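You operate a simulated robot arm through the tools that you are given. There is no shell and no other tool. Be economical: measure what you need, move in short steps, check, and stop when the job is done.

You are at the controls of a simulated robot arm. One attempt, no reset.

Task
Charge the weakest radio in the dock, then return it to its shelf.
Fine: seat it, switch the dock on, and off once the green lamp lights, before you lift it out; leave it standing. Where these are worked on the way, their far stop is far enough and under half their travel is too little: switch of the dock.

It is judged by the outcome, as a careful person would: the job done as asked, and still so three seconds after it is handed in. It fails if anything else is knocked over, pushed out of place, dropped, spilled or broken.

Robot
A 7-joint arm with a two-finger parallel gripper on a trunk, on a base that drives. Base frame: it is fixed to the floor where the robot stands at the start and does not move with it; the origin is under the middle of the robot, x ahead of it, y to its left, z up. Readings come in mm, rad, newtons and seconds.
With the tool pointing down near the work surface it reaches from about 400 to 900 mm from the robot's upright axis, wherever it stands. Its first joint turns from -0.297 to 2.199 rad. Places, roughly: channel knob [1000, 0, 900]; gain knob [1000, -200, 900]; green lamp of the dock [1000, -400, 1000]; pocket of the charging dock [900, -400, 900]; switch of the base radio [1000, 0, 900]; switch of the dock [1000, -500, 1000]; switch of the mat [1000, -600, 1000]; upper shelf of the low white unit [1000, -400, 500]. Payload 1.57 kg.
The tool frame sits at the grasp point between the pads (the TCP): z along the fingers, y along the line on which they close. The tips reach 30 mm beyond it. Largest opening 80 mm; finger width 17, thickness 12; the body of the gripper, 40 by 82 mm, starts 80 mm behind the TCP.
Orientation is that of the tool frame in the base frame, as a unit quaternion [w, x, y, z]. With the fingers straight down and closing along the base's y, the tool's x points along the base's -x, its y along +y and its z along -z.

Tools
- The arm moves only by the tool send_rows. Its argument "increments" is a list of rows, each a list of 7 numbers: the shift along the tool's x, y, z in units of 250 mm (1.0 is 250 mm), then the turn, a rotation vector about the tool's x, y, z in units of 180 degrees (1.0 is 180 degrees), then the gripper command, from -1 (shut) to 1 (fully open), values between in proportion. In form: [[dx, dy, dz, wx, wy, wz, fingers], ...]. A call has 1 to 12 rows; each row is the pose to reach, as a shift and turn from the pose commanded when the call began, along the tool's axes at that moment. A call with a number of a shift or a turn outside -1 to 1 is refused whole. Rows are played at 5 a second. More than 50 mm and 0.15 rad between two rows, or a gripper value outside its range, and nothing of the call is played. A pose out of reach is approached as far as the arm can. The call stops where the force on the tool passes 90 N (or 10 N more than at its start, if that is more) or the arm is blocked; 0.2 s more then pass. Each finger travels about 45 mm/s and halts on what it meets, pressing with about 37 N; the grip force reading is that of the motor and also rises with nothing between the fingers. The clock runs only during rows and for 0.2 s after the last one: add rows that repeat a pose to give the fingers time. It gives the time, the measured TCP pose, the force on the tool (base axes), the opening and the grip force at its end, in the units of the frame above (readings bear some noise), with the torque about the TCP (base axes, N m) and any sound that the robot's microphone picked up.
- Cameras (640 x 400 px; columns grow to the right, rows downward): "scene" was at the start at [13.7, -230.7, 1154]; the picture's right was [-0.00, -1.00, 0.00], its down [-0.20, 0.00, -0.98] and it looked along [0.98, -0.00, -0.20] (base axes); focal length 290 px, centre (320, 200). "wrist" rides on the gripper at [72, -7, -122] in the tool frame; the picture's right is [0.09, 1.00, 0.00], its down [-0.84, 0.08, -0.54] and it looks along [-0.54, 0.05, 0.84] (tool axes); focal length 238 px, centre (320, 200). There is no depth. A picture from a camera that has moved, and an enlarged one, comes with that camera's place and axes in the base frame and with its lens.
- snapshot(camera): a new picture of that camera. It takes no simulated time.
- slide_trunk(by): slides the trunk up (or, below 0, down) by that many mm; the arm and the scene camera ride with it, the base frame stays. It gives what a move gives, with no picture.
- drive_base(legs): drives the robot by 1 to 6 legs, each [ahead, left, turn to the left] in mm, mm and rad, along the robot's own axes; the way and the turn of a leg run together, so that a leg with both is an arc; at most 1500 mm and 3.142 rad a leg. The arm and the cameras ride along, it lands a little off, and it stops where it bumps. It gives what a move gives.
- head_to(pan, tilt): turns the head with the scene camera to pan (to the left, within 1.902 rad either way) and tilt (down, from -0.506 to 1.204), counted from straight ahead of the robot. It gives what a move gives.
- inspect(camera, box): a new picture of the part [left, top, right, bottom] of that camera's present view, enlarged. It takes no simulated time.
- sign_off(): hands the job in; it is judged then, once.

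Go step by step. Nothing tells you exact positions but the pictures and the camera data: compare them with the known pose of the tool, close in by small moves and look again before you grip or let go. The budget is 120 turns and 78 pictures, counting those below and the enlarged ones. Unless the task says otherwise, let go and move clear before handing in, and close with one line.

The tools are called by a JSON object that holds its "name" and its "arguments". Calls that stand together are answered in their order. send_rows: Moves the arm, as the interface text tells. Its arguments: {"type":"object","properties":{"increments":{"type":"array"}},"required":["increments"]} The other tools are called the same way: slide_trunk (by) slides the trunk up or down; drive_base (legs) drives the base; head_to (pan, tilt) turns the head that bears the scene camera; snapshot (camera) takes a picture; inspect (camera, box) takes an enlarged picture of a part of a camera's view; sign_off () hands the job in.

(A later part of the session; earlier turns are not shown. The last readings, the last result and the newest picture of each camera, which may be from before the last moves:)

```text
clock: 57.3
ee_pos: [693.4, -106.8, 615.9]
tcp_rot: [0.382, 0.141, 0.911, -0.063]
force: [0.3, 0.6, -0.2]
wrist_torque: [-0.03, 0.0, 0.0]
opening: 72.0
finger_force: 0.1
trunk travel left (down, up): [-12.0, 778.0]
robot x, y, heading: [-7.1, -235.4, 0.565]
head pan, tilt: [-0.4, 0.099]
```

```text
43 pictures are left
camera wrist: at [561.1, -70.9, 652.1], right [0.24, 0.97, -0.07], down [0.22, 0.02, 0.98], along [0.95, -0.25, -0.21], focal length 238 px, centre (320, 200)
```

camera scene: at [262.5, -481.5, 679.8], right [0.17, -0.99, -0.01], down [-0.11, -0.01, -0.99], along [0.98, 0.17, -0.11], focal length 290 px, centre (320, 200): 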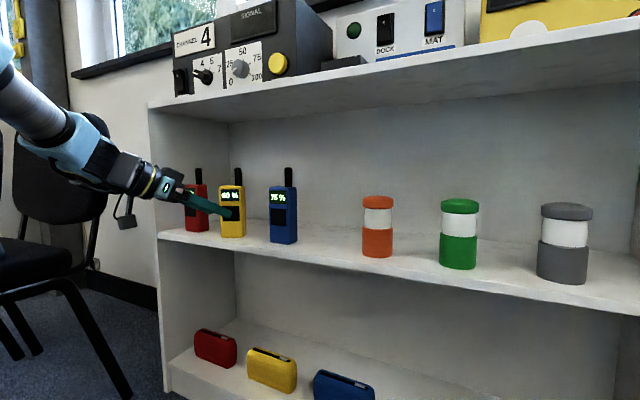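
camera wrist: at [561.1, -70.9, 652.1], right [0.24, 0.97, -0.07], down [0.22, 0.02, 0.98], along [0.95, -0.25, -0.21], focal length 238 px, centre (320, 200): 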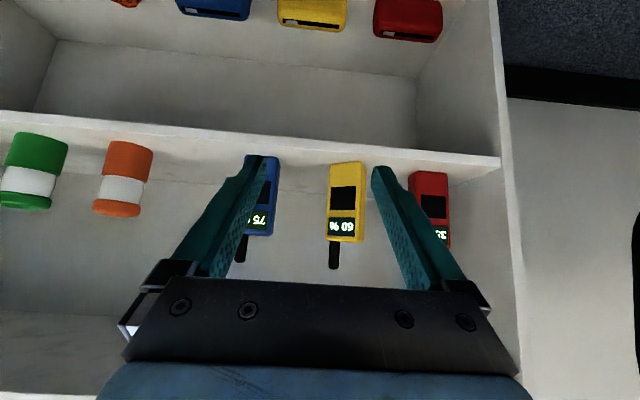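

The tool is square now at 45° down. I'll test shifting the hand left and forward relative to the robot, so the base can stay clear of the chair.

{"name": "send_rows", "arguments": {"increments": [[-0.006, 0.134, 0.003, 0, 0, 0, 0.8], [-0.012, 0.268, 0.006, 0, 0, 0, 0.8], [-0.015, 0.402, 0.009, 0, 0, 0, 0.8], [-0.018, 0.536, 0.012, 0, 0, 0, 0.8], [-0.018, 0.536, 0.012, 0, 0, 0, 0.8]]}}

```text
clock: 58.7
ee_pos: [727.6, -33.5, 607.5]
tcp_rot: [0.373, 0.166, 0.908, -0.094]
force: [1.1, 0.7, -0.3]
wrist_torque: [0.01, 0.01, -0.05]
opening: 71.9
finger_force: 0.1
out of reach, approached as far as the arm can: row 3, 4, 5
trunk travel left (down, up): [-12.0, 778.0]
robot x, y, heading: [-7.0, -239.5, 0.566]
head pan, tilt: [-0.4, 0.099]
stopped in row 5: the arm was blocked; the commanded pose is now the measured one
```

It's still limited there. A steeper tool should reach farther, so I'll pitch down another 15° and try the shift again.

{"name": "send_rows", "arguments": {"increments": [[0, 0, -0.03, 0, 0.028, 0, 0.8], [0, 0, -0.06, 0, 0.056, 0, 0.8], [0, 0, -0.09, 0, 0.085, 0, 0.8], [0, 0.1, -0.09, 0, 0.085, 0, 0.8], [0, 0.2, -0.09, 0, 0.085, 0, 0.8], [0, 0.3, -0.09, 0, 0.085, 0, 0.8], [0, 0.4, -0.09, 0, 0.085, 0, 0.8], [0, 0.4, -0.09, 0, 0.085, 0, 0.8]]}}

```text
clock: 60.7
ee_pos: [662.0, 4.2, 585.2]
tcp_rot: [0.253, 0.196, 0.94, -0.122]
force: [-0.1, -0.7, -0.7]
wrist_torque: [0.01, -0.01, 0.02]
opening: 72.1
finger_force: 0.1
out of reach, approached as far as the arm can: row 1, 2, 3, 4, 5, 6, 7, 8
trunk travel left (down, up): [-12.0, 778.0]
robot x, y, heading: [-9.4, -236.9, 0.568]
head pan, tilt: [-0.4, 0.099]
stopped in row 8: the arm was blocked; the commanded pose is now the measured one
```

The limit appears to be on how far left the wrist centre can go; forward reach should still be free. I'll extend forward with the correct orientation.

{"name": "send_rows", "arguments": {"increments": [[-0.085, 0.0575, 0.026, -0.015, -0.019, -0.002, 0.8], [-0.17, 0.115, 0.052, -0.03, -0.038, -0.0045, 0.8], [-0.255, 0.1725, 0.078, -0.045, -0.057, -0.007, 0.8], [-0.339, 0.23, 0.103, -0.06, -0.076, -0.009, 0.8], [-0.339, 0.23, 0.103, -0.06, -0.076, -0.009, 0.8]]}}

```text
clock: 62.1
ee_pos: [733.2, -23.6, 605.6]
tcp_rot: [0.382, 0.16, 0.907, -0.076]
force: [1.1, 0.7, 0.3]
wrist_torque: [-0.01, 0.03, -0.01]
opening: 71.9
finger_force: 0.0
out of reach, approached as far as the arm can: row 1, 2, 3, 4, 5
trunk travel left (down, up): [-12.0, 778.0]
robot x, y, heading: [-7.7, -235.2, 0.573]
head pan, tilt: [-0.4, 0.099]
stopped in row 5: the arm was blocked; the commanded pose is now the measured one
```

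{"name": "send_rows", "arguments": {"increments": [[-0.114, 0.018, 0.117, 0, 0, 0, 0.8], [-0.228, 0.036, 0.234, 0, 0, 0, 0.8], [-0.228, 0.036, 0.234, 0, 0, 0, 0.8]]}}

```text
clock: 63.1
ee_pos: [745.5, -85.6, 616.9]
tcp_rot: [0.386, 0.177, 0.901, -0.091]
force: [0.4, -0.4, 0.3]
wrist_torque: [0.02, 0.02, -0.01]
opening: 71.7
finger_force: 0.1
out of reach, approached as far as the arm can: row 1, 2, 3
trunk travel left (down, up): [-12.0, 778.0]
robot x, y, heading: [-7.3, -236.4, 0.568]
head pan, tilt: [-0.4, 0.099]
stopped in row 3: the arm was blocked; the commanded pose is now the measured one
```

Forward reach is also limited in this arm posture. I'll bring the tool back towards straight down, as at the start, so the arm leaves these limits, and then approach again.

{"name": "send_rows", "arguments": {"increments": [[0, 0, -0.075, 0, 0.042, 0, 0.8], [0, 0, -0.15, 0, 0.084, 0, 0.8], [0, 0, -0.225, 0, 0.126, 0, 0.8], [0, 0, -0.3, 0, 0.168, 0, 0.8], [0, 0, -0.375, 0, 0.21, 0, 0.8], [0, 0, -0.45, 0, 0.25, 0, 0.8], [0, 0, -0.45, 0, 0.25, 0, 0.8]]}}

{"name": "head_to", "arguments": {"pan": 0.45, "tilt": 0.0}}

{"name": "snapshot", "arguments": {"camera": "scene"}}

```text
clock: 63.8
ee_pos: [678.8, -69.5, 600.5]
tcp_rot: [0.247, 0.185, 0.937, -0.165]
force: [0.4, 0.2, 0.6]
wrist_torque: [-0.01, 0.01, -0.02]
opening: 71.9
finger_force: 0.0
out of reach, approached as far as the arm can: row 1, 2, 3
trunk travel left (down, up): [-12.0, 778.0]
robot x, y, heading: [-7.1, -237.2, 0.564]
head pan, tilt: [-0.4, 0.099]
stopped in row 3: the arm was blocked; the commanded pose is now the measured one
```

```text
clock: 65.0
ee_pos: [679.1, -66.3, 600.8]
tcp_rot: [0.249, 0.183, 0.937, -0.163]
force: [0.5, -0.7, -0.2]
wrist_torque: [0.02, -0.01, 0.01]
opening: 72.1
finger_force: 0.2
trunk travel left (down, up): [-12.0, 778.0]
robot x, y, heading: [-4.9, -239.1, 0.564]
head pan, tilt: [0.45, 0.0]
```

```text
42 pictures are left
camera scene: at [106.7, -395.7, 693.4], right [0.85, -0.53, -0.01], down [-0.02, 0.0, -1.0], along [0.53, 0.85, -0.01], focal length 290 px, centre (320, 200)
```

scene: 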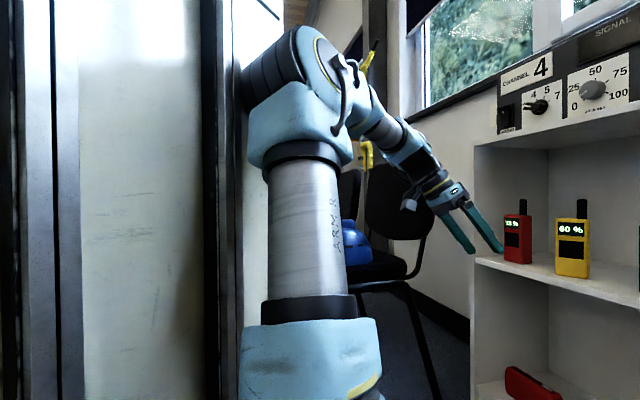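

The elbow is pressed against the robot's own mast because the arm is too folded. I'll turn away and back off, then swing the arm right, stretch it out, and approach with an extended arm.

{"name": "drive_base", "arguments": {"legs": [[0, 0, -0.86], [-200, 0, 0]]}}

{"name": "send_rows", "arguments": {"increments": [[0, -0.15, 0, 0, 0, 0, 0.8], [0, -0.3, 0, 0, 0, 0, 0.8], [0, -0.45, 0, 0, 0, 0, 0.8], [0, -0.6, 0, 0, 0, 0, 0.8], [0, -0.6, 0, 0, 0, 0, 0.8]]}}

```text
clock: 68.8
ee_pos: [376.5, -593.2, 597.9]
tcp_rot: [0.156, 0.563, 0.771, -0.255]
force: [0.7, 0.1, 0.0]
wrist_torque: [-0.03, -0.05, -0.01]
opening: 72.0
finger_force: 0.2
trunk travel left (down, up): [-12.0, 778.0]
robot x, y, heading: [-196.5, -179.4, -0.309]
head pan, tilt: [0.45, 0.0]
```

```text
clock: 69.5
ee_pos: [262.2, -675.2, 607.9]
tcp_rot: [0.111, 0.619, 0.675, -0.385]
force: [-1.0, -0.1, 0.5]
wrist_torque: [0.03, 0.01, -0.02]
opening: 72.0
finger_force: 0.1
trunk travel left (down, up): [-12.0, 778.0]
robot x, y, heading: [-191.6, -177.5, -0.309]
head pan, tilt: [0.45, 0.0]
stopped in row 3: the arm was blocked; the commanded pose is now the measured one
```

I had asked for a backwards move there, since the tool is now yawed far right. I'll command a clean stretched pose: hand forward, 60° down, pointing roughly along the radius.

{"name": "send_rows", "arguments": {"increments": [[-0.042, 0.076, -0.082, -0.038, 0.001, -0.0237, 0.8], [-0.083, 0.153, -0.164, -0.0759, 0.002, -0.0474, 0.8], [-0.125, 0.229, -0.246, -0.1139, 0.003, -0.0711, 0.8], [-0.166, 0.305, -0.327, -0.1518, 0.004, -0.0949, 0.8], [-0.208, 0.381, -0.409, -0.1898, 0.005, -0.1186, 0.8], [-0.249, 0.458, -0.491, -0.2277, 0.006, -0.1423, 0.8], [-0.291, 0.534, -0.573, -0.2657, 0.0069, -0.166, 0.8], [-0.291, 0.534, -0.573, -0.2657, 0.0069, -0.166, 0.8]]}}

{"name": "snapshot", "arguments": {"camera": "scene"}}

```text
clock: 70.6
ee_pos: [378.0, -621.5, 633.7]
tcp_rot: [0.155, 0.433, 0.841, -0.285]
force: [-0.3, 0.5, 0.1]
wrist_torque: [0.0, -0.02, -0.02]
opening: 72.1
finger_force: 0.1
out of reach, approached as far as the arm can: row 3, 4, 5
trunk travel left (down, up): [-12.0, 778.0]
robot x, y, heading: [-194.8, -179.7, -0.311]
head pan, tilt: [0.45, 0.0]
stopped in row 5: the arm was blocked; the commanded pose is now the measured one
```

```text
41 pictures are left
camera scene: at [-243.8, -363.7, 697.7], right [0.14, -0.99, -0.01], down [-0.01, 0.01, -1.0], along [0.99, 0.14, -0.01], focal length 290 px, centre (320, 200)
```

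scene: 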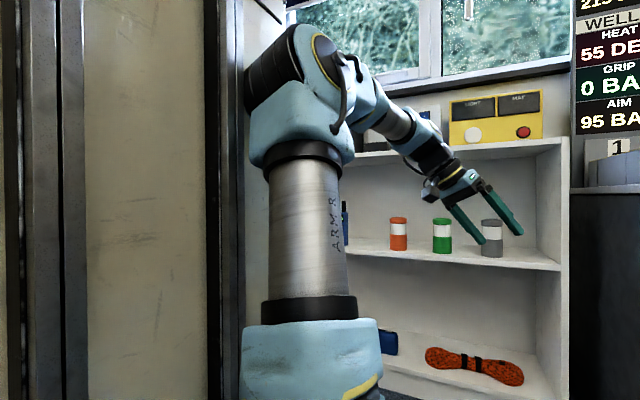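

The elbow has drifted left into the mast compared with the start. I'll go back to the starting hand pose (straight down, ahead, higher) so the arm unwinds.

{"name": "send_rows", "arguments": {"increments": [[-0.01, -0.016, -0.071, 0, 0, 0, 0.8], [-0.02, -0.032, -0.141, 0, 0, 0, 0.8], [-0.029, -0.048, -0.212, 0, 0, 0, 0.8], [-0.068, -0.113, -0.495, -0.0242, 0.0186, -0.028, 0.8], [-0.068, -0.113, -0.495, -0.0485, 0.0371, -0.056, 0.8], [-0.068, -0.113, -0.495, -0.0727, 0.0557, -0.084, 0.8], [-0.068, -0.113, -0.495, -0.097, 0.0743, -0.112, 0.8], [-0.068, -0.113, -0.495, -0.1212, 0.0929, -0.14, 0.8], [-0.068, -0.113, -0.495, -0.1455, 0.1114, -0.168, 0.8], [-0.068, -0.113, -0.495, -0.1697, 0.13, -0.196, 0.8]]}}

```text
refused: row 4 steps farther than a row can; nothing moved
```

{"name": "send_rows", "arguments": {"increments": [[-0.017, -0.028, -0.124, 0, 0, 0, 0.8], [-0.034, -0.056, -0.248, 0, 0, 0, 0.8], [-0.051, -0.085, -0.371, 0, 0, 0, 0.8], [-0.068, -0.113, -0.495, -0.0242, 0.0186, -0.028, 0.8], [-0.068, -0.113, -0.495, -0.0485, 0.0371, -0.056, 0.8], [-0.068, -0.113, -0.495, -0.0727, 0.0557, -0.084, 0.8], [-0.068, -0.113, -0.495, -0.097, 0.0743, -0.112, 0.8], [-0.068, -0.113, -0.495, -0.1212, 0.0929, -0.14, 0.8], [-0.068, -0.113, -0.495, -0.1455, 0.1114, -0.168, 0.8], [-0.068, -0.113, -0.495, -0.1697, 0.13, -0.196, 0.8]]}}

{"name": "snapshot", "arguments": {"camera": "scene"}}

```text
clock: 71.9
ee_pos: [376.2, -549.7, 697.2]
tcp_rot: [0.057, 0.356, 0.888, -0.286]
force: [0.1, -0.4, 0.2]
wrist_torque: [-0.04, 0.02, -0.03]
opening: 72.0
finger_force: 0.0
out of reach, approached as far as the arm can: row 5, 6
trunk travel left (down, up): [-12.0, 778.0]
robot x, y, heading: [-193.8, -180.0, -0.311]
head pan, tilt: [0.45, 0.0]
stopped in row 6: the arm was blocked; the commanded pose is now the measured one
```

```text
40 pictures are left
camera scene: at [-241.7, -366.2, 697.8], right [0.14, -0.99, -0.01], down [-0.01, 0.01, -1.0], along [0.99, 0.14, -0.01], focal length 290 px, centre (320, 200)
```

scene: 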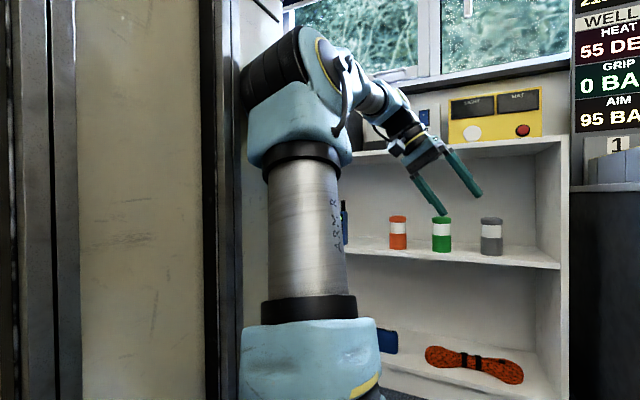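

The hand is clear of everything but stuck near a wrist-roll limit. I'll unwind it to the pose that worked well: horizontal, straight ahead, camera below.

{"name": "send_rows", "arguments": {"increments": [[0.02, 0.0145, -0.0256, -0.022, -0.0375, 0.0027, 0.8], [0.04, 0.029, -0.0513, -0.0439, -0.0749, 0.0054, 0.8], [0.06, 0.0436, -0.0769, -0.0659, -0.1124, 0.008, 0.8], [0.08, 0.0582, -0.1025, -0.0879, -0.1499, 0.0107, 0.8], [0.1, 0.0727, -0.1282, -0.1098, -0.1874, 0.0134, 0.8], [0.12, 0.0873, -0.1538, -0.1318, -0.2248, 0.0161, 0.8], [0.14, 0.1018, -0.1795, -0.1537, -0.2623, 0.0188, 0.8], [0.16, 0.1164, -0.2051, -0.1757, -0.2998, 0.0215, 0.8], [0.18, 0.1309, -0.2307, -0.1977, -0.3373, 0.0241, 0.8], [0.2, 0.1455, -0.2564, -0.2196, -0.3747, 0.0268, 0.8], [0.22, 0.16, -0.282, -0.2416, -0.4122, 0.0295, 0.8], [0.22, 0.16, -0.282, -0.2416, -0.4122, 0.0295, 0.8]]}}

```text
clock: 72.4
ee_pos: [341.7, -625.2, 672.4]
tcp_rot: [0.086, 0.425, 0.826, -0.361]
force: [0.3, 0.2, 0.0]
wrist_torque: [-0.03, -0.02, -0.01]
opening: 71.8
finger_force: 0.0
trunk travel left (down, up): [-12.0, 778.0]
robot x, y, heading: [-192.6, -180.8, -0.307]
head pan, tilt: [0.45, 0.0]
stopped in row 2: the arm was blocked; the commanded pose is now the measured one
```

The arm is physically caught on something. I'll enlarge the elbow and mast region to see the contact.

{"name": "inspect", "arguments": {"camera": "scene", "box": [190, 10, 390, 190]}}

{"name": "snapshot", "arguments": {"camera": "wrist"}}

```text
2.22 times, centred on (290, 100) of scene
camera zoom: at [-243.6, -366.0, 688.5], right [0.14, -0.99, -0.01], down [-0.01, 0.01, -1.0], along [0.99, 0.14, -0.01], focal length 644 px, centre (387, 422)
```

zoom: 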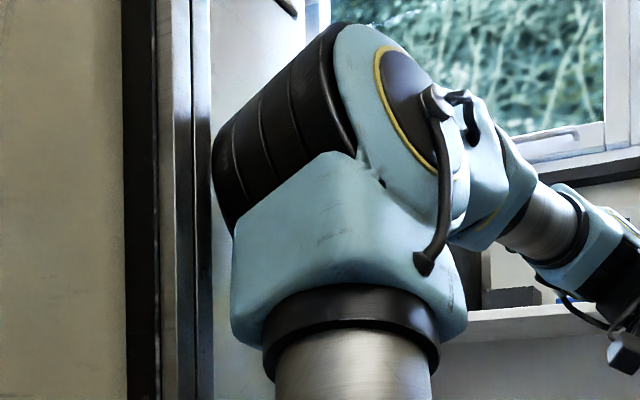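

```text
38 pictures are left
camera wrist: at [311.7, -498.6, 731.8], right [0.7, 0.44, -0.56], down [0.67, -0.14, 0.73], along [0.24, -0.89, -0.39], focal length 238 px, centre (320, 200)
```

wrist: 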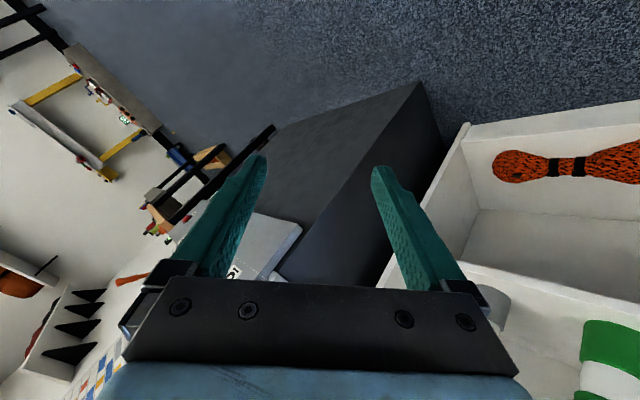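

{"name": "send_rows", "arguments": {"increments": [[-0.077, -0.102, 0.039, 0, 0, 0, 0.8], [-0.155, -0.205, 0.078, 0, 0, 0, 0.8], [-0.232, -0.307, 0.116, 0, 0, 0, 0.8], [-0.31, -0.41, 0.155, 0, 0, 0, 0.8], [-0.31, -0.41, 0.155, 0, 0, 0, 0.8]]}}

{"name": "inspect", "arguments": {"camera": "scene", "box": [190, 0, 510, 200]}}

```text
clock: 73.6
ee_pos: [271.0, -695.3, 729.4]
tcp_rot: [0.093, 0.421, 0.828, -0.357]
force: [0.5, 0.1, -0.3]
wrist_torque: [0.02, -0.02, 0.02]
opening: 72.1
finger_force: 0.1
out of reach, approached as far as the arm can: row 1, 2, 3, 4, 5
trunk travel left (down, up): [-12.0, 778.0]
robot x, y, heading: [-189.0, -178.2, -0.309]
head pan, tilt: [0.45, 0.0]
```

```text
2.00 times, centred on (350, 100) of scene
camera zoom: at [-247.4, -362.5, 692.8], right [0.14, -0.99, 0.0], down [-0.01, 0.0, -1.0], along [0.99, 0.14, 0.0], focal length 579 px, centre (260, 400)
```

zoom: 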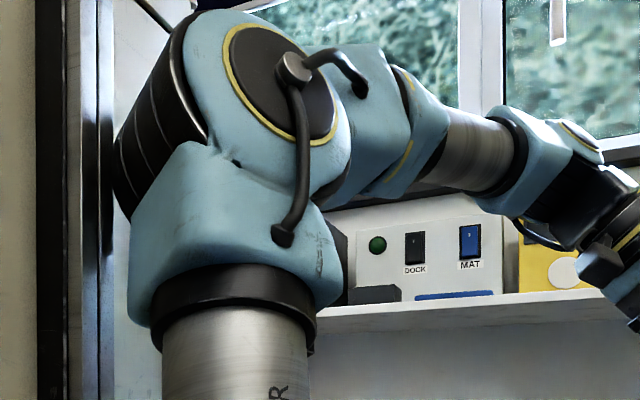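

The arm swung right and the elbow is free of the mast. Next I'll level the tool pointing along its radius, camera below.

{"name": "send_rows", "arguments": {"increments": [[0, 0, 0, -0.0134, -0.0359, 0.0153, 0.8], [0, 0, 0, -0.0268, -0.0718, 0.0306, 0.8], [0, 0, 0, -0.0401, -0.1077, 0.0459, 0.8], [0, 0, 0, -0.0535, -0.1436, 0.0612, 0.8], [0, 0, 0, -0.0669, -0.1794, 0.0765, 0.8], [0, 0, 0, -0.0803, -0.2153, 0.0918, 0.8], [0, 0, 0, -0.0936, -0.2512, 0.1071, 0.8], [0, 0, 0, -0.107, -0.2871, 0.1224, 0.8], [0, 0, 0, -0.1204, -0.323, 0.1377, 0.8], [0, 0, 0, -0.1204, -0.323, 0.1377, 0.8]]}}

{"name": "snapshot", "arguments": {"camera": "scene"}}

```text
clock: 75.8
ee_pos: [270.8, -691.0, 732.3]
tcp_rot: [0.626, 0.333, 0.622, -0.331]
force: [0.2, 0.1, -0.8]
wrist_torque: [-0.04, 0.0, 0.03]
opening: 72.0
finger_force: 0.0
trunk travel left (down, up): [-12.0, 778.0]
robot x, y, heading: [-196.5, -176.9, -0.312]
head pan, tilt: [0.45, 0.0]
```

```text
36 pictures are left
camera scene: at [-250.4, -360.4, 692.7], right [0.14, -0.99, 0.0], down [0.0, 0.0, -1.0], along [0.99, 0.14, 0.0], focal length 290 px, centre (320, 200)
```

scene: 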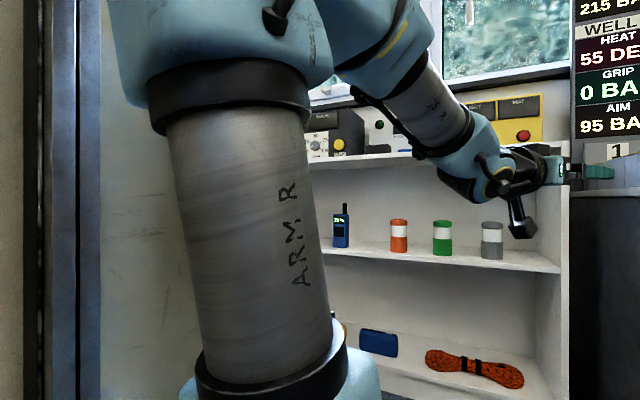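

The arm is in a healthy posture now, leaning and clear of the mast. I'll move the hand to the offset I want for the final stance: farther ahead, lower, and yawed right.

{"name": "send_rows", "arguments": {"increments": [[0.053, 0.143, 0.047, 0.0128, 0, 0, 0.8], [0.107, 0.287, 0.093, 0.0257, 0, 0, 0.8], [0.16, 0.43, 0.14, 0.0385, 0, 0, 0.8], [0.213, 0.573, 0.187, 0.0513, 0, 0, 0.8], [0.267, 0.717, 0.233, 0.0642, 0, 0, 0.8], [0.32, 0.86, 0.28, 0.077, 0, 0, 0.8], [0.32, 0.86, 0.28, 0.077, 0, 0, 0.8]]}}

{"name": "snapshot", "arguments": {"camera": "scene"}}

```text
clock: 77.4
ee_pos: [491.8, -629.7, 654.5]
tcp_rot: [0.581, 0.406, 0.578, -0.404]
force: [-0.5, 0.4, 0.2]
wrist_torque: [0.0, -0.02, 0.0]
opening: 72.0
finger_force: 0.1
trunk travel left (down, up): [-12.0, 778.0]
robot x, y, heading: [-194.5, -175.1, -0.311]
head pan, tilt: [0.45, 0.0]
```

```text
35 pictures are left
camera scene: at [-250.4, -360.4, 692.6], right [0.14, -0.99, 0.0], down [0.0, 0.0, -1.0], along [0.99, 0.14, 0.0], focal length 290 px, centre (320, 200)
```

scene: 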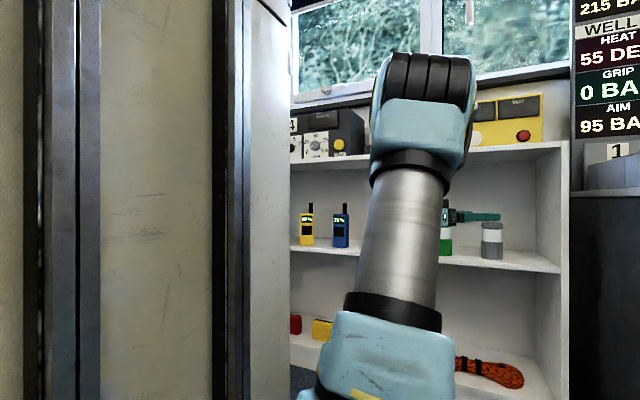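

The arm now leans forward with its elbow well away from the mast, and it reached exactly. I'll lower 60 mm, pitch down 15°, then turn and drive to the stance in front of the red radio.

{"name": "send_rows", "arguments": {"increments": [[0.12, 0, 0, 0, 0.042, 0, 0.8], [0.24, 0, 0, 0, 0.083, 0, 0.8], [0.24, 0, 0, 0, 0.083, 0, 0.8]]}}

{"name": "drive_base", "arguments": {"legs": [[0, 0, 0.91]]}}

```text
clock: 78.2
ee_pos: [492.0, -629.9, 594.7]
tcp_rot: [0.5, 0.456, 0.649, -0.347]
force: [-1.0, 0.0, 0.2]
wrist_torque: [-0.01, -0.01, 0.03]
opening: 72.0
finger_force: 0.0
trunk travel left (down, up): [-12.0, 778.0]
robot x, y, heading: [-194.6, -173.5, -0.309]
head pan, tilt: [0.45, 0.0]
```

```text
clock: 81.0
ee_pos: [582.9, 87.0, 595.0]
tcp_rot: [0.602, 0.123, 0.783, -0.092]
force: [0.3, 0.5, 0.6]
wrist_torque: [0.01, 0.02, 0.02]
opening: 72.0
finger_force: 0.0
trunk travel left (down, up): [-12.0, 778.0]
robot x, y, heading: [-194.1, -182.1, 0.603]
head pan, tilt: [0.45, 0.0]
```

The tool points exactly along the unit's normal. I'll drive to bring the hand about 120 mm short of the red radio and look.

{"name": "drive_base", "arguments": {"legs": [[242, -213, 0]]}}

{"name": "head_to", "arguments": {"pan": -0.5, "tilt": 0.1}}

{"name": "snapshot", "arguments": {"camera": "wrist"}}

{"name": "snapshot", "arguments": {"camera": "scene"}}

```text
clock: 83.1
ee_pos: [899.8, 47.0, 594.0]
tcp_rot: [0.603, 0.124, 0.783, -0.092]
force: [-0.6, 0.4, -0.2]
wrist_torque: [-0.03, -0.02, 0.01]
opening: 72.0
finger_force: 0.1
trunk travel left (down, up): [-12.0, 778.0]
robot x, y, heading: [125.0, -220.2, 0.602]
head pan, tilt: [0.45, 0.0]
```

```text
clock: 84.3
ee_pos: [900.6, 47.0, 595.3]
tcp_rot: [0.603, 0.124, 0.782, -0.092]
force: [-0.3, -0.3, -0.5]
wrist_torque: [-0.02, -0.01, 0.0]
opening: 72.1
finger_force: 0.0
trunk travel left (down, up): [-12.0, 778.0]
robot x, y, heading: [127.4, -217.7, 0.607]
head pan, tilt: [-0.499, 0.099]
```

```text
34 pictures are left
camera wrist: at [767.4, 83.1, 556.8], right [0.28, 0.96, -0.08], down [-0.27, 0.16, 0.95], along [0.92, -0.24, 0.31], focal length 238 px, centre (320, 200)
```

wrist: 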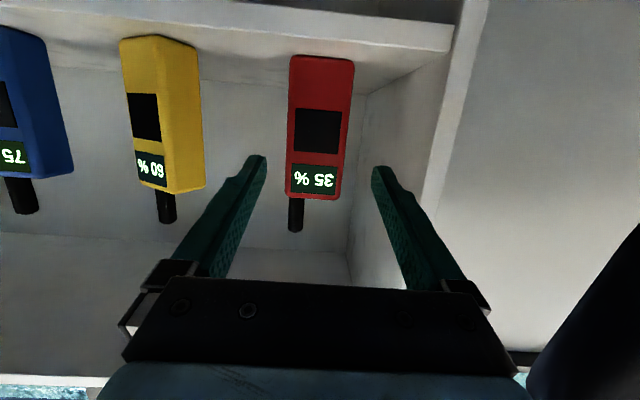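

```text
33 pictures are left
camera scene: at [280.1, -443.3, 683.6], right [0.1, -0.99, 0.0], down [-0.1, -0.01, -1.0], along [0.99, 0.1, -0.1], focal length 290 px, centre (320, 200)
```

scene: 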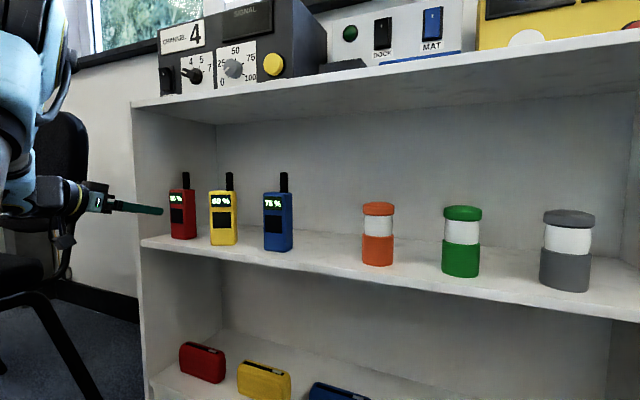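

The red radio is centred between the open fingers. I'll advance 100 mm along the normal and look again before gripping.

{"name": "send_rows", "arguments": {"increments": [[-0.0255, 0, 0.097, 0, 0, 0, 0.8], [-0.051, 0, 0.194, 0, 0, 0, 0.8], [-0.0765, 0, 0.29, 0, 0, 0, 0.8], [-0.102, 0, 0.387, 0, 0, 0, 0.8], [-0.102, 0, 0.387, 0, 0, 0, 0.8]]}}

{"name": "snapshot", "arguments": {"camera": "wrist"}}

{"name": "inspect", "arguments": {"camera": "scene", "box": [60, 140, 300, 290]}}

```text
clock: 85.5
ee_pos: [996.1, 13.7, 595.8]
tcp_rot: [0.604, 0.124, 0.782, -0.093]
force: [-0.3, -0.1, -0.8]
wrist_torque: [-0.01, 0.03, 0.01]
opening: 71.9
finger_force: 0.1
trunk travel left (down, up): [-12.0, 778.0]
robot x, y, heading: [126.2, -219.9, 0.608]
head pan, tilt: [-0.499, 0.099]
```

```text
32 pictures are left
camera wrist: at [862.8, 50.7, 557.9], right [0.28, 0.96, -0.08], down [-0.27, 0.16, 0.95], along [0.92, -0.24, 0.31], focal length 238 px, centre (320, 200)
```

wrist: 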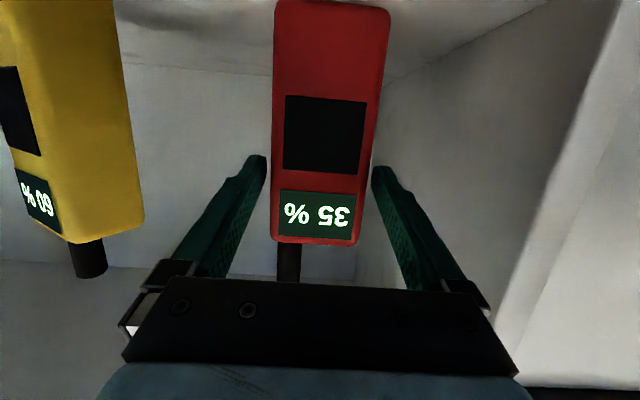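

```text
2.67 times, centred on (180, 215) of scene
camera zoom: at [280.1, -443.4, 683.6], right [0.1, -0.99, 0.0], down [-0.1, -0.01, -1.0], along [0.99, 0.1, -0.1], focal length 772 px, centre (693, 160)
```

zoom: 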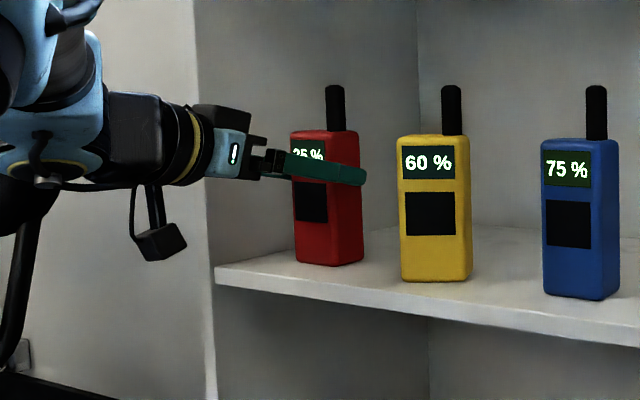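

The fingers bracket the upper part of the radio evenly. Closing the gripper.

{"name": "send_rows", "arguments": {"increments": [[0, 0, 0, 0, 0, 0, -1], [0, 0, 0, 0, 0, 0, -1], [0, 0, 0, 0, 0, 0, -1], [0, 0, 0, 0, 0, 0, -1]]}}

```text
clock: 86.5
ee_pos: [994.5, 15.1, 596.3]
tcp_rot: [0.603, 0.123, 0.783, -0.092]
force: [0.1, -1.0, -0.2]
wrist_torque: [-0.18, -0.02, -0.01]
opening: 59.5
finger_force: 36.7
trunk travel left (down, up): [-12.0, 778.0]
robot x, y, heading: [124.2, -218.2, 0.601]
head pan, tilt: [-0.499, 0.099]
```

Gripped at 59.5 mm. Lifting 25 mm.

{"name": "send_rows", "arguments": {"increments": [[-0.05, 0, -0.013, 0, 0, 0, -1], [-0.097, 0, -0.025, 0, 0, 0, -1], [-0.097, 0, -0.025, 0, 0, 0, -1]]}}

{"name": "inspect", "arguments": {"camera": "scene", "box": [60, 140, 300, 290]}}

```text
clock: 87.3
ee_pos: [994.0, 15.5, 621.0]
tcp_rot: [0.603, 0.123, 0.783, -0.091]
force: [0.2, 0.9, -2.3]
wrist_torque: [0.03, 0.05, 0.02]
opening: 59.7
finger_force: 37.2
trunk travel left (down, up): [-12.0, 778.0]
robot x, y, heading: [122.2, -213.1, 0.598]
head pan, tilt: [-0.499, 0.099]
```

```text
2.67 times, centred on (180, 215) of scene
camera zoom: at [280.2, -443.4, 683.6], right [0.1, -0.99, 0.0], down [-0.1, -0.01, -0.99], along [0.99, 0.1, -0.1], focal length 772 px, centre (693, 160)
```

zoom: 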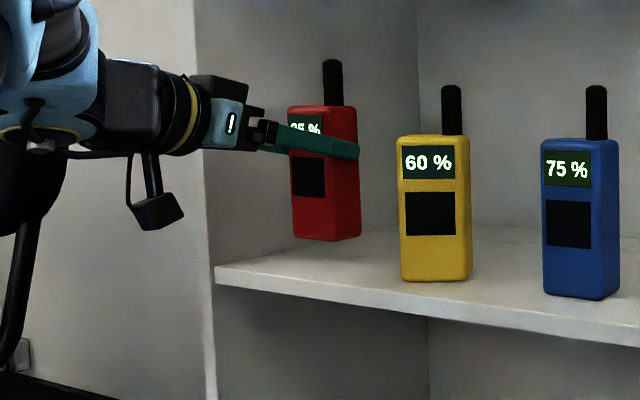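

Held securely. I'll withdraw from the shelf along the normal and raise the trunk above dock level.

{"name": "drive_base", "arguments": {"legs": [[-142, 182, 0]]}}

{"name": "slide_trunk", "arguments": {"by": 400}}

{"name": "slide_trunk", "arguments": {"by": 60}}

```text
clock: 89.1
ee_pos: [774.9, 91.9, 619.8]
tcp_rot: [0.603, 0.121, 0.784, -0.089]
force: [-0.4, 0.5, -2.8]
wrist_torque: [0.03, 0.06, 0.0]
opening: 59.3
finger_force: 36.7
trunk travel left (down, up): [-12.0, 778.0]
robot x, y, heading: [-97.0, -147.1, 0.61]
head pan, tilt: [-0.499, 0.099]
```

```text
clock: 92.9
ee_pos: [774.1, 90.5, 1020.7]
tcp_rot: [0.603, 0.121, 0.784, -0.089]
force: [0.7, -0.1, -2.8]
wrist_torque: [0.03, 0.09, 0.0]
opening: 59.7
finger_force: 37.3
trunk travel left (down, up): [-412.0, 378.0]
robot x, y, heading: [-94.5, -145.1, 0.614]
head pan, tilt: [-0.499, 0.099]
```

```text
clock: 93.9
ee_pos: [775.5, 90.3, 1081.1]
tcp_rot: [0.603, 0.122, 0.784, -0.09]
force: [0.2, -0.5, -3.0]
wrist_torque: [0.03, 0.07, 0.01]
opening: 59.5
finger_force: 37.1
trunk travel left (down, up): [-472.0, 318.0]
robot x, y, heading: [-94.5, -145.4, 0.617]
head pan, tilt: [-0.499, 0.099]
```

Next I'll drive sideways to stand in front of the dock, still about 180 mm off, and look.

{"name": "drive_base", "arguments": {"legs": [[-310, -327, 0]]}}

{"name": "head_to", "arguments": {"pan": -0.6, "tilt": 0.3}}

{"name": "snapshot", "arguments": {"camera": "scene"}}

{"name": "snapshot", "arguments": {"camera": "wrist"}}

```text
clock: 96.6
ee_pos: [705.5, -355.6, 1079.9]
tcp_rot: [0.603, 0.126, 0.783, -0.094]
force: [0.1, -0.1, -3.5]
wrist_torque: [0.06, 0.05, -0.02]
opening: 59.7
finger_force: 37.5
trunk travel left (down, up): [-472.0, 318.0]
robot x, y, heading: [-169.8, -583.2, 0.594]
head pan, tilt: [-0.499, 0.099]
```

```text
clock: 97.3
ee_pos: [704.1, -355.1, 1079.7]
tcp_rot: [0.602, 0.125, 0.783, -0.092]
force: [0.0, 0.0, -2.7]
wrist_torque: [0.03, 0.08, -0.01]
opening: 59.4
finger_force: 37.3
trunk travel left (down, up): [-472.0, 318.0]
robot x, y, heading: [-170.2, -578.6, 0.6]
head pan, tilt: [-0.6, 0.3]
```

```text
29 pictures are left
camera scene: at [-10.5, -819.6, 1125.0], right [0.0, -1.0, 0.0], down [-0.3, 0.0, -0.96], along [0.96, 0.0, -0.3], focal length 290 px, centre (320, 200)
```

scene: 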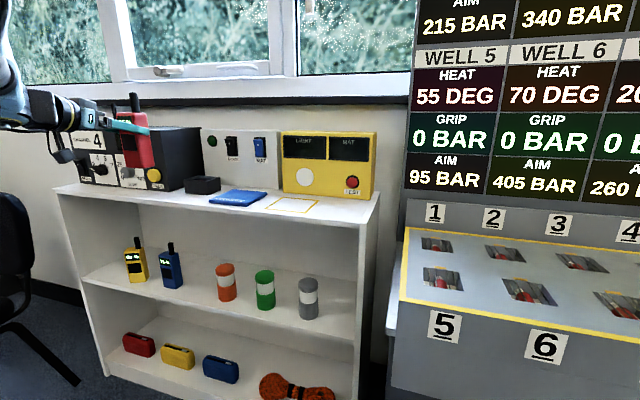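

```text
28 pictures are left
camera wrist: at [572.6, -318.8, 1042.8], right [0.28, 0.95, -0.08], down [-0.27, 0.16, 0.95], along [0.92, -0.25, 0.31], focal length 238 px, centre (320, 200)
```

wrist: 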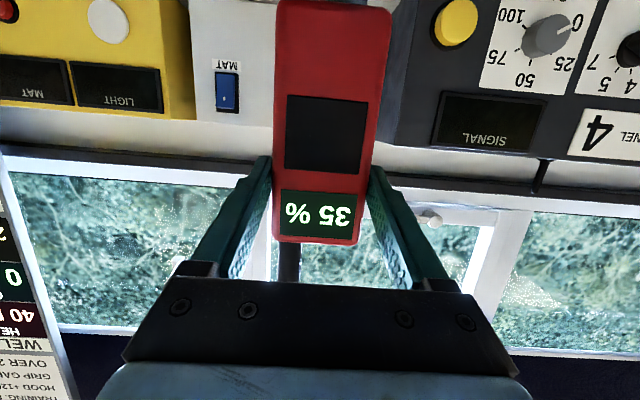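

The radio hangs upright in the hand. I'll zoom on the dock to locate its pocket accurately.

{"name": "inspect", "arguments": {"camera": "scene", "box": [100, 90, 300, 215]}}

```text
3.20 times, centred on (200, 152) of scene
camera zoom: at [-10.5, -819.6, 1125.0], right [0.0, -1.0, 0.0], down [-0.3, 0.0, -0.96], along [0.96, 0.0, -0.3], focal length 927 px, centre (704, 352)
```

zoom: 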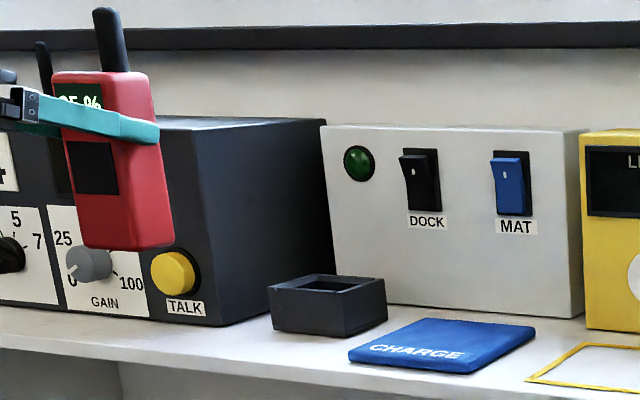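

The pocket's centre works out at about [933, −425], rim at z ≈ 900, deck at z ≈ 862; its opening is a little larger than the radio's 60 mm width. I'll drive 190 mm in along the normal with the radio still above it, then look.

{"name": "drive_base", "arguments": {"legs": [[116, -150, 0]]}}

{"name": "slide_trunk", "arguments": {"by": -45}}

{"name": "head_to", "arguments": {"pan": -0.25, "tilt": 0.2}}

{"name": "snapshot", "arguments": {"camera": "scene"}}

```text
clock: 98.8
ee_pos: [882.5, -411.5, 1081.1]
tcp_rot: [0.603, 0.125, 0.783, -0.093]
force: [-0.3, 0.0, -2.7]
wrist_torque: [0.02, 0.08, 0.02]
opening: 59.5
finger_force: 36.9
trunk travel left (down, up): [-472.0, 318.0]
robot x, y, heading: [9.2, -639.9, 0.602]
head pan, tilt: [-0.6, 0.3]
```

```text
clock: 99.7
ee_pos: [883.5, -411.4, 1037.6]
tcp_rot: [0.603, 0.125, 0.783, -0.093]
force: [-0.2, 0.3, -2.3]
wrist_torque: [0.03, 0.06, 0.0]
opening: 59.6
finger_force: 37.5
trunk travel left (down, up): [-427.0, 363.0]
robot x, y, heading: [11.7, -643.2, 0.598]
head pan, tilt: [-0.6, 0.3]
```

```text
clock: 100.5
ee_pos: [883.2, -410.6, 1036.2]
tcp_rot: [0.602, 0.125, 0.783, -0.093]
force: [0.0, 0.8, -2.4]
wrist_torque: [-0.01, 0.03, -0.03]
opening: 59.5
finger_force: 37.2
trunk travel left (down, up): [-427.0, 363.0]
robot x, y, heading: [6.1, -638.8, 0.594]
head pan, tilt: [-0.25, 0.201]
```

```text
26 pictures are left
camera scene: at [162.5, -844.5, 1089.2], right [0.34, -0.94, 0.0], down [-0.19, -0.07, -0.98], along [0.92, 0.33, -0.2], focal length 290 px, centre (320, 200)
```

scene: 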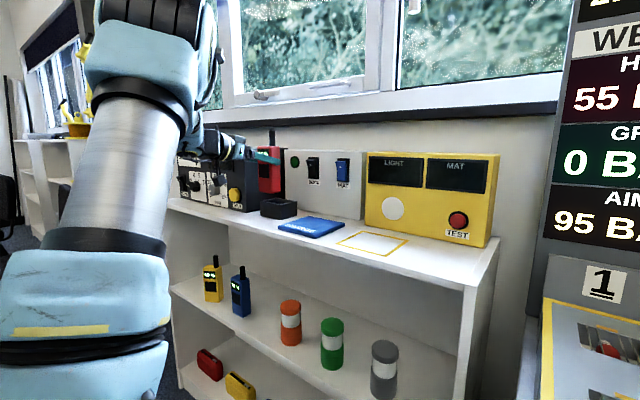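

{"name": "inspect", "arguments": {"camera": "scene", "box": [230, 130, 340, 230]}}

```text
4.00 times, centred on (285, 180) of scene
camera zoom: at [162.5, -844.5, 1089.2], right [0.34, -0.94, 0.0], down [-0.19, -0.07, -0.98], along [0.92, 0.33, -0.2], focal length 1158 px, centre (460, 280)
```

zoom: 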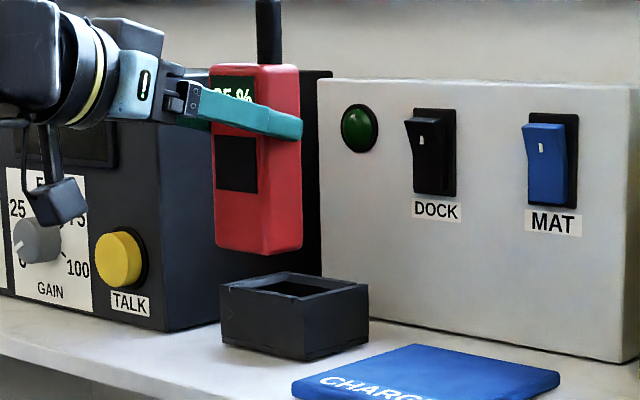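

The radio is just short of the pocket, about 35 mm to go. I'll move forward with the arm and check alignment from both cameras.

{"name": "send_rows", "arguments": {"increments": [[-0.018, 0, 0.068, 0, 0, 0, -1], [-0.036, 0, 0.135, 0, 0, 0, -1], [-0.036, 0, 0.135, 0, 0, 0, -1]]}}

{"name": "inspect", "arguments": {"camera": "scene", "box": [240, 140, 320, 225]}}

{"name": "snapshot", "arguments": {"camera": "wrist"}}

```text
clock: 101.3
ee_pos: [916.7, -421.0, 1036.4]
tcp_rot: [0.603, 0.125, 0.783, -0.093]
force: [0.1, -0.2, -2.5]
wrist_torque: [0.05, 0.06, -0.03]
opening: 59.4
finger_force: 37.2
trunk travel left (down, up): [-427.0, 363.0]
robot x, y, heading: [11.5, -645.6, 0.596]
head pan, tilt: [-0.25, 0.201]
```

```text
4.71 times, centred on (280, 182) of scene
camera zoom: at [162.4, -844.5, 1089.2], right [0.34, -0.94, 0.0], down [-0.19, -0.07, -0.98], along [0.92, 0.34, -0.2], focal length 1363 px, centre (508, 282)
```

zoom: 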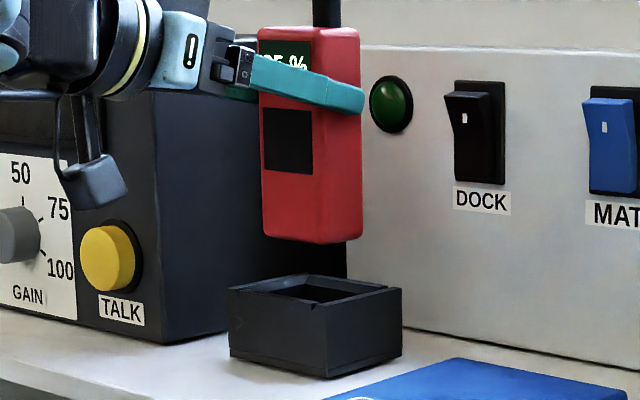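

```text
23 pictures are left
camera wrist: at [784.9, -384.9, 998.2], right [0.28, 0.96, -0.08], down [-0.27, 0.16, 0.95], along [0.92, -0.25, 0.31], focal length 238 px, centre (320, 200)
```

wrist: 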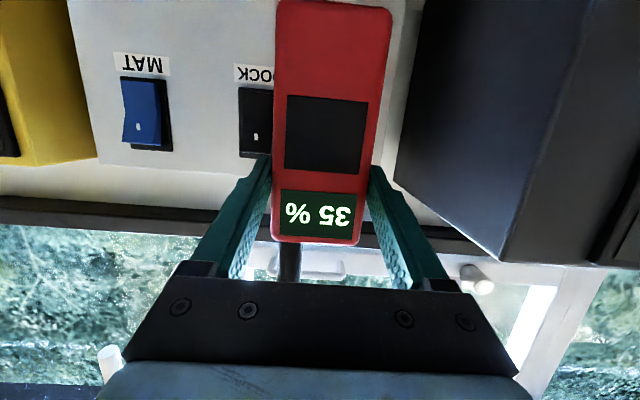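

Along the camera's horizontal direction they line up within about 1 mm. To judge depth, I'll lower until the radio's base is just above the rim and look again.

{"name": "send_rows", "arguments": {"increments": [[0.05, 0, 0.0125, 0, 0, 0, -1], [0.097, 0, 0.025, 0, 0, 0, -1], [0.097, 0, 0.025, 0, 0, 0, -1]]}}

{"name": "inspect", "arguments": {"camera": "scene", "box": [255, 180, 305, 215]}}

```text
clock: 102.1
ee_pos: [915.2, -421.6, 1010.9]
tcp_rot: [0.602, 0.125, 0.783, -0.092]
force: [0.4, 0.1, -3.5]
wrist_torque: [0.06, 0.04, -0.02]
opening: 59.6
finger_force: 37.2
trunk travel left (down, up): [-427.0, 363.0]
robot x, y, heading: [10.2, -640.0, 0.597]
head pan, tilt: [-0.25, 0.201]
```

```text
11.43 times, centred on (280, 198) of scene
camera zoom: at [162.4, -844.5, 1089.2], right [0.34, -0.94, 0.0], down [-0.19, -0.07, -0.98], along [0.92, 0.34, -0.2], focal length 3310 px, centre (777, 229)
```

zoom: 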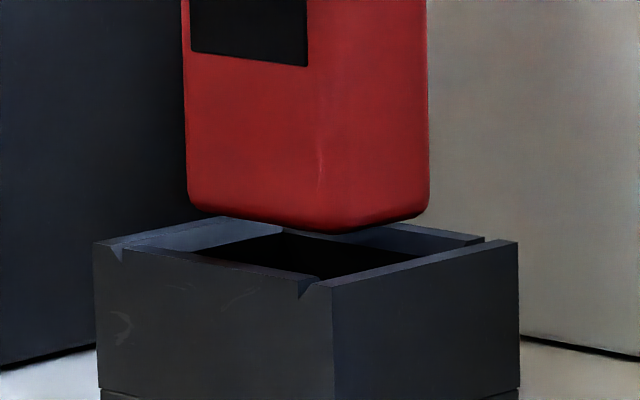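

The rim has a chamfered lead-in and the radio looks centred over it. I'll lower in small steps while watching the force.

{"name": "send_rows", "arguments": {"increments": [[0.0116, 0, 0.003, 0, 0, 0, -1], [0.0232, 0, 0.006, 0, 0, 0, -1], [0.0232, 0, 0.006, 0, 0, 0, -1]]}}

{"name": "send_rows", "arguments": {"increments": [[0.0116, 0, 0.003, 0, 0, 0, -1], [0.0116, 0, 0.003, 0, 0, 0, -1]]}}

{"name": "inspect", "arguments": {"camera": "scene", "box": [255, 180, 305, 215]}}

```text
clock: 102.9
ee_pos: [916.8, -422.5, 1004.9]
tcp_rot: [0.602, 0.125, 0.783, -0.093]
force: [0.1, -0.4, -3.2]
wrist_torque: [0.02, 0.03, 0.01]
opening: 59.4
finger_force: 36.7
trunk travel left (down, up): [-427.0, 363.0]
robot x, y, heading: [8.8, -644.2, 0.594]
head pan, tilt: [-0.25, 0.201]
```

```text
clock: 103.5
ee_pos: [916.7, -421.2, 1001.8]
tcp_rot: [0.602, 0.126, 0.783, -0.093]
force: [0.0, -0.6, -2.3]
wrist_torque: [0.01, 0.07, 0.02]
opening: 59.7
finger_force: 36.6
trunk travel left (down, up): [-427.0, 363.0]
robot x, y, heading: [11.8, -642.2, 0.592]
head pan, tilt: [-0.25, 0.201]
```

```text
11.43 times, centred on (280, 198) of scene
camera zoom: at [162.4, -844.5, 1089.2], right [0.34, -0.94, 0.0], down [-0.19, -0.07, -0.98], along [0.92, 0.34, -0.2], focal length 3310 px, centre (777, 229)
```

zoom: 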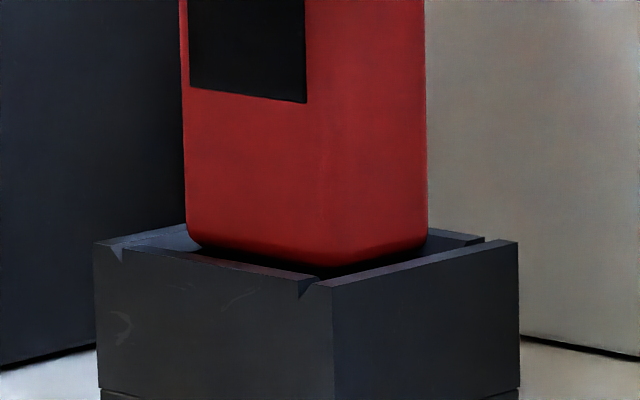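

Centred in the view, with no contact yet. I'll lower further in small steps.

{"name": "send_rows", "arguments": {"increments": [[0.0116, 0, 0.003, 0, 0, 0, -1], [0.0232, 0, 0.006, 0, 0, 0, -1], [0.0232, 0, 0.006, 0, 0, 0, -1]]}}

{"name": "send_rows", "arguments": {"increments": [[0.0116, 0, 0.003, 0, 0, 0, -1], [0.0232, 0, 0.006, 0, 0, 0, -1], [0.0232, 0, 0.006, 0, 0, 0, -1]]}}

{"name": "inspect", "arguments": {"camera": "scene", "box": [255, 180, 305, 215]}}

```text
clock: 104.3
ee_pos: [916.9, -422.3, 995.0]
tcp_rot: [0.602, 0.126, 0.783, -0.093]
force: [-0.4, 0.1, -2.3]
wrist_torque: [0.03, 0.07, -0.02]
opening: 59.7
finger_force: 37.0
trunk travel left (down, up): [-427.0, 363.0]
robot x, y, heading: [9.9, -642.8, 0.595]
head pan, tilt: [-0.25, 0.201]
```

```text
clock: 105.1
ee_pos: [917.1, -421.3, 989.9]
tcp_rot: [0.603, 0.125, 0.783, -0.093]
force: [-0.7, 0.3, -2.6]
wrist_torque: [0.01, 0.03, -0.01]
opening: 59.6
finger_force: 36.9
trunk travel left (down, up): [-427.0, 363.0]
robot x, y, heading: [14.4, -641.3, 0.598]
head pan, tilt: [-0.25, 0.201]
```

```text
11.43 times, centred on (280, 198) of scene
camera zoom: at [162.4, -844.5, 1089.2], right [0.34, -0.94, 0.0], down [-0.19, -0.07, -0.98], along [0.92, 0.34, -0.2], focal length 3310 px, centre (777, 229)
```

zoom: 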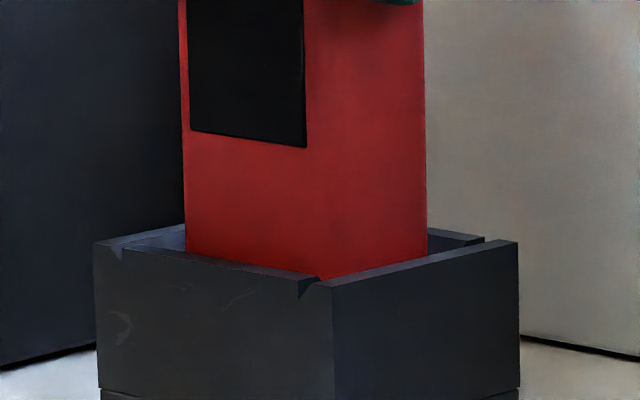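

It's inside the rim with no contact force. I'll carry on down until it seats.

{"name": "send_rows", "arguments": {"increments": [[0.0116, 0, 0.003, 0, 0, 0, -1], [0.0232, 0, 0.006, 0, 0, 0, -1], [0.0348, 0, 0.009, 0, 0, 0, -1], [0.0348, 0, 0.009, 0, 0, 0, -1]]}}

{"name": "send_rows", "arguments": {"increments": [[0.0116, 0, 0.003, 0, 0, 0, -1], [0.0232, 0, 0.006, 0, 0, 0, -1], [0.0232, 0, 0.006, 0, 0, 0, -1]]}}

```text
clock: 106.1
ee_pos: [915.9, -421.7, 981.0]
tcp_rot: [0.603, 0.124, 0.783, -0.092]
force: [0.4, 0.5, -3.2]
wrist_torque: [0.02, 0.05, 0.01]
opening: 59.4
finger_force: 36.8
trunk travel left (down, up): [-427.0, 363.0]
robot x, y, heading: [9.3, -641.0, 0.598]
head pan, tilt: [-0.25, 0.201]
```

```text
clock: 106.9
ee_pos: [915.4, -421.0, 973.8]
tcp_rot: [0.602, 0.126, 0.783, -0.094]
force: [-0.1, 0.1, -2.5]
wrist_torque: [0.0, 0.0, -0.01]
opening: 59.4
finger_force: 37.1
trunk travel left (down, up): [-427.0, 363.0]
robot x, y, heading: [11.1, -637.4, 0.594]
head pan, tilt: [-0.25, 0.201]
```

{"name": "send_rows", "arguments": {"increments": [[0.0116, 0, 0.003, 0, 0, 0, -1], [0.0116, 0, 0.003, 0, 0, 0, -1]]}}

{"name": "send_rows", "arguments": {"increments": [[0.0116, 0, 0.003, 0, 0, 0, -1], [0.0116, 0, 0.003, 0, 0, 0, -1]]}}

```text
clock: 107.5
ee_pos: [916.0, -421.0, 971.7]
tcp_rot: [0.602, 0.124, 0.783, -0.092]
force: [-0.1, -0.4, -3.7]
wrist_torque: [-0.01, 0.06, 0.0]
opening: 59.5
finger_force: 36.9
trunk travel left (down, up): [-427.0, 363.0]
robot x, y, heading: [14.4, -639.1, 0.601]
head pan, tilt: [-0.25, 0.201]
```

```text
clock: 108.1
ee_pos: [915.3, -422.1, 969.1]
tcp_rot: [0.602, 0.125, 0.783, -0.093]
force: [0.4, 0.2, -2.2]
wrist_torque: [0.01, 0.09, 0.0]
opening: 59.7
finger_force: 37.2
trunk travel left (down, up): [-427.0, 363.0]
robot x, y, heading: [14.2, -642.6, 0.601]
head pan, tilt: [-0.25, 0.201]
```

{"name": "send_rows", "arguments": {"increments": [[0.0116, 0, 0.003, 0, 0, 0, -1], [0.0116, 0, 0.003, 0, 0, 0, -1]]}}

{"name": "send_rows", "arguments": {"increments": [[0.0078, 0, 0.002, 0, 0, 0, -1], [0.0078, 0, 0.002, 0, 0, 0, -1]]}}

```text
clock: 108.7
ee_pos: [916.4, -423.7, 965.8]
tcp_rot: [0.603, 0.125, 0.782, -0.093]
force: [-0.1, 0.5, -3.3]
wrist_torque: [0.02, 0.07, -0.02]
opening: 59.3
finger_force: 36.9
trunk travel left (down, up): [-427.0, 363.0]
robot x, y, heading: [10.0, -640.6, 0.599]
head pan, tilt: [-0.25, 0.201]
```

```text
clock: 109.3
ee_pos: [916.8, -423.1, 964.9]
tcp_rot: [0.602, 0.125, 0.783, -0.093]
force: [1.1, 0.7, 0.4]
wrist_torque: [-0.12, -0.1, 0.02]
opening: 59.4
finger_force: 36.8
trunk travel left (down, up): [-427.0, 363.0]
robot x, y, heading: [9.4, -641.8, 0.598]
head pan, tilt: [-0.25, 0.201]
```

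The weight has come off the hand: the radio is seated at hand height ≈ 964. I'll press 1 mm more, open, and retreat straight back.

{"name": "send_rows", "arguments": {"increments": [[0.004, 0, 0.001, 0, 0, 0, -1], [0.004, 0, 0.001, 0, 0, 0, 0.85], [0.004, 0, 0.001, 0, 0, 0, 0.85], [0.004, 0, 0.001, 0, 0, 0, 0.85]]}}

{"name": "send_rows", "arguments": {"increments": [[0.025, 0, -0.097, 0, 0, 0, 0.85], [0.051, 0, -0.194, 0, 0, 0, 0.85], [0.0765, 0, -0.29, 0, 0, 0, 0.85], [0.102, 0, -0.387, 0, 0, 0, 0.85], [0.102, 0, -0.387, 0, 0, 0, 0.85]]}}

{"name": "inspect", "arguments": {"camera": "scene", "box": [230, 130, 370, 230]}}

```text
clock: 110.3
ee_pos: [916.1, -422.5, 962.5]
tcp_rot: [0.603, 0.124, 0.783, -0.092]
force: [-0.1, 0.0, 0.3]
wrist_torque: [0.03, 0.02, 0.01]
opening: 73.9
finger_force: 0.1
trunk travel left (down, up): [-427.0, 363.0]
robot x, y, heading: [10.1, -638.9, 0.599]
head pan, tilt: [-0.25, 0.201]
```

```text
clock: 111.5
ee_pos: [820.2, -391.1, 963.8]
tcp_rot: [0.603, 0.125, 0.782, -0.093]
force: [-0.3, 0.2, -0.2]
wrist_torque: [0.01, 0.02, 0.0]
opening: 73.6
finger_force: 0.0
trunk travel left (down, up): [-427.0, 363.0]
robot x, y, heading: [14.6, -642.3, 0.6]
head pan, tilt: [-0.25, 0.201]
```

```text
4.00 times, centred on (300, 180) of scene
camera zoom: at [162.3, -844.5, 1089.2], right [0.34, -0.94, 0.0], down [-0.19, -0.07, -0.98], along [0.92, 0.34, -0.2], focal length 1158 px, centre (400, 280)
```

zoom: 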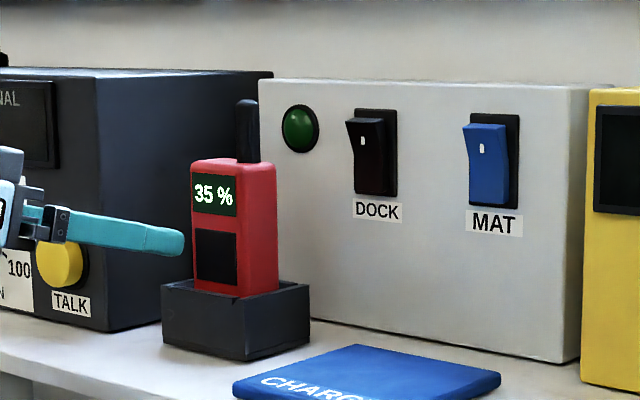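

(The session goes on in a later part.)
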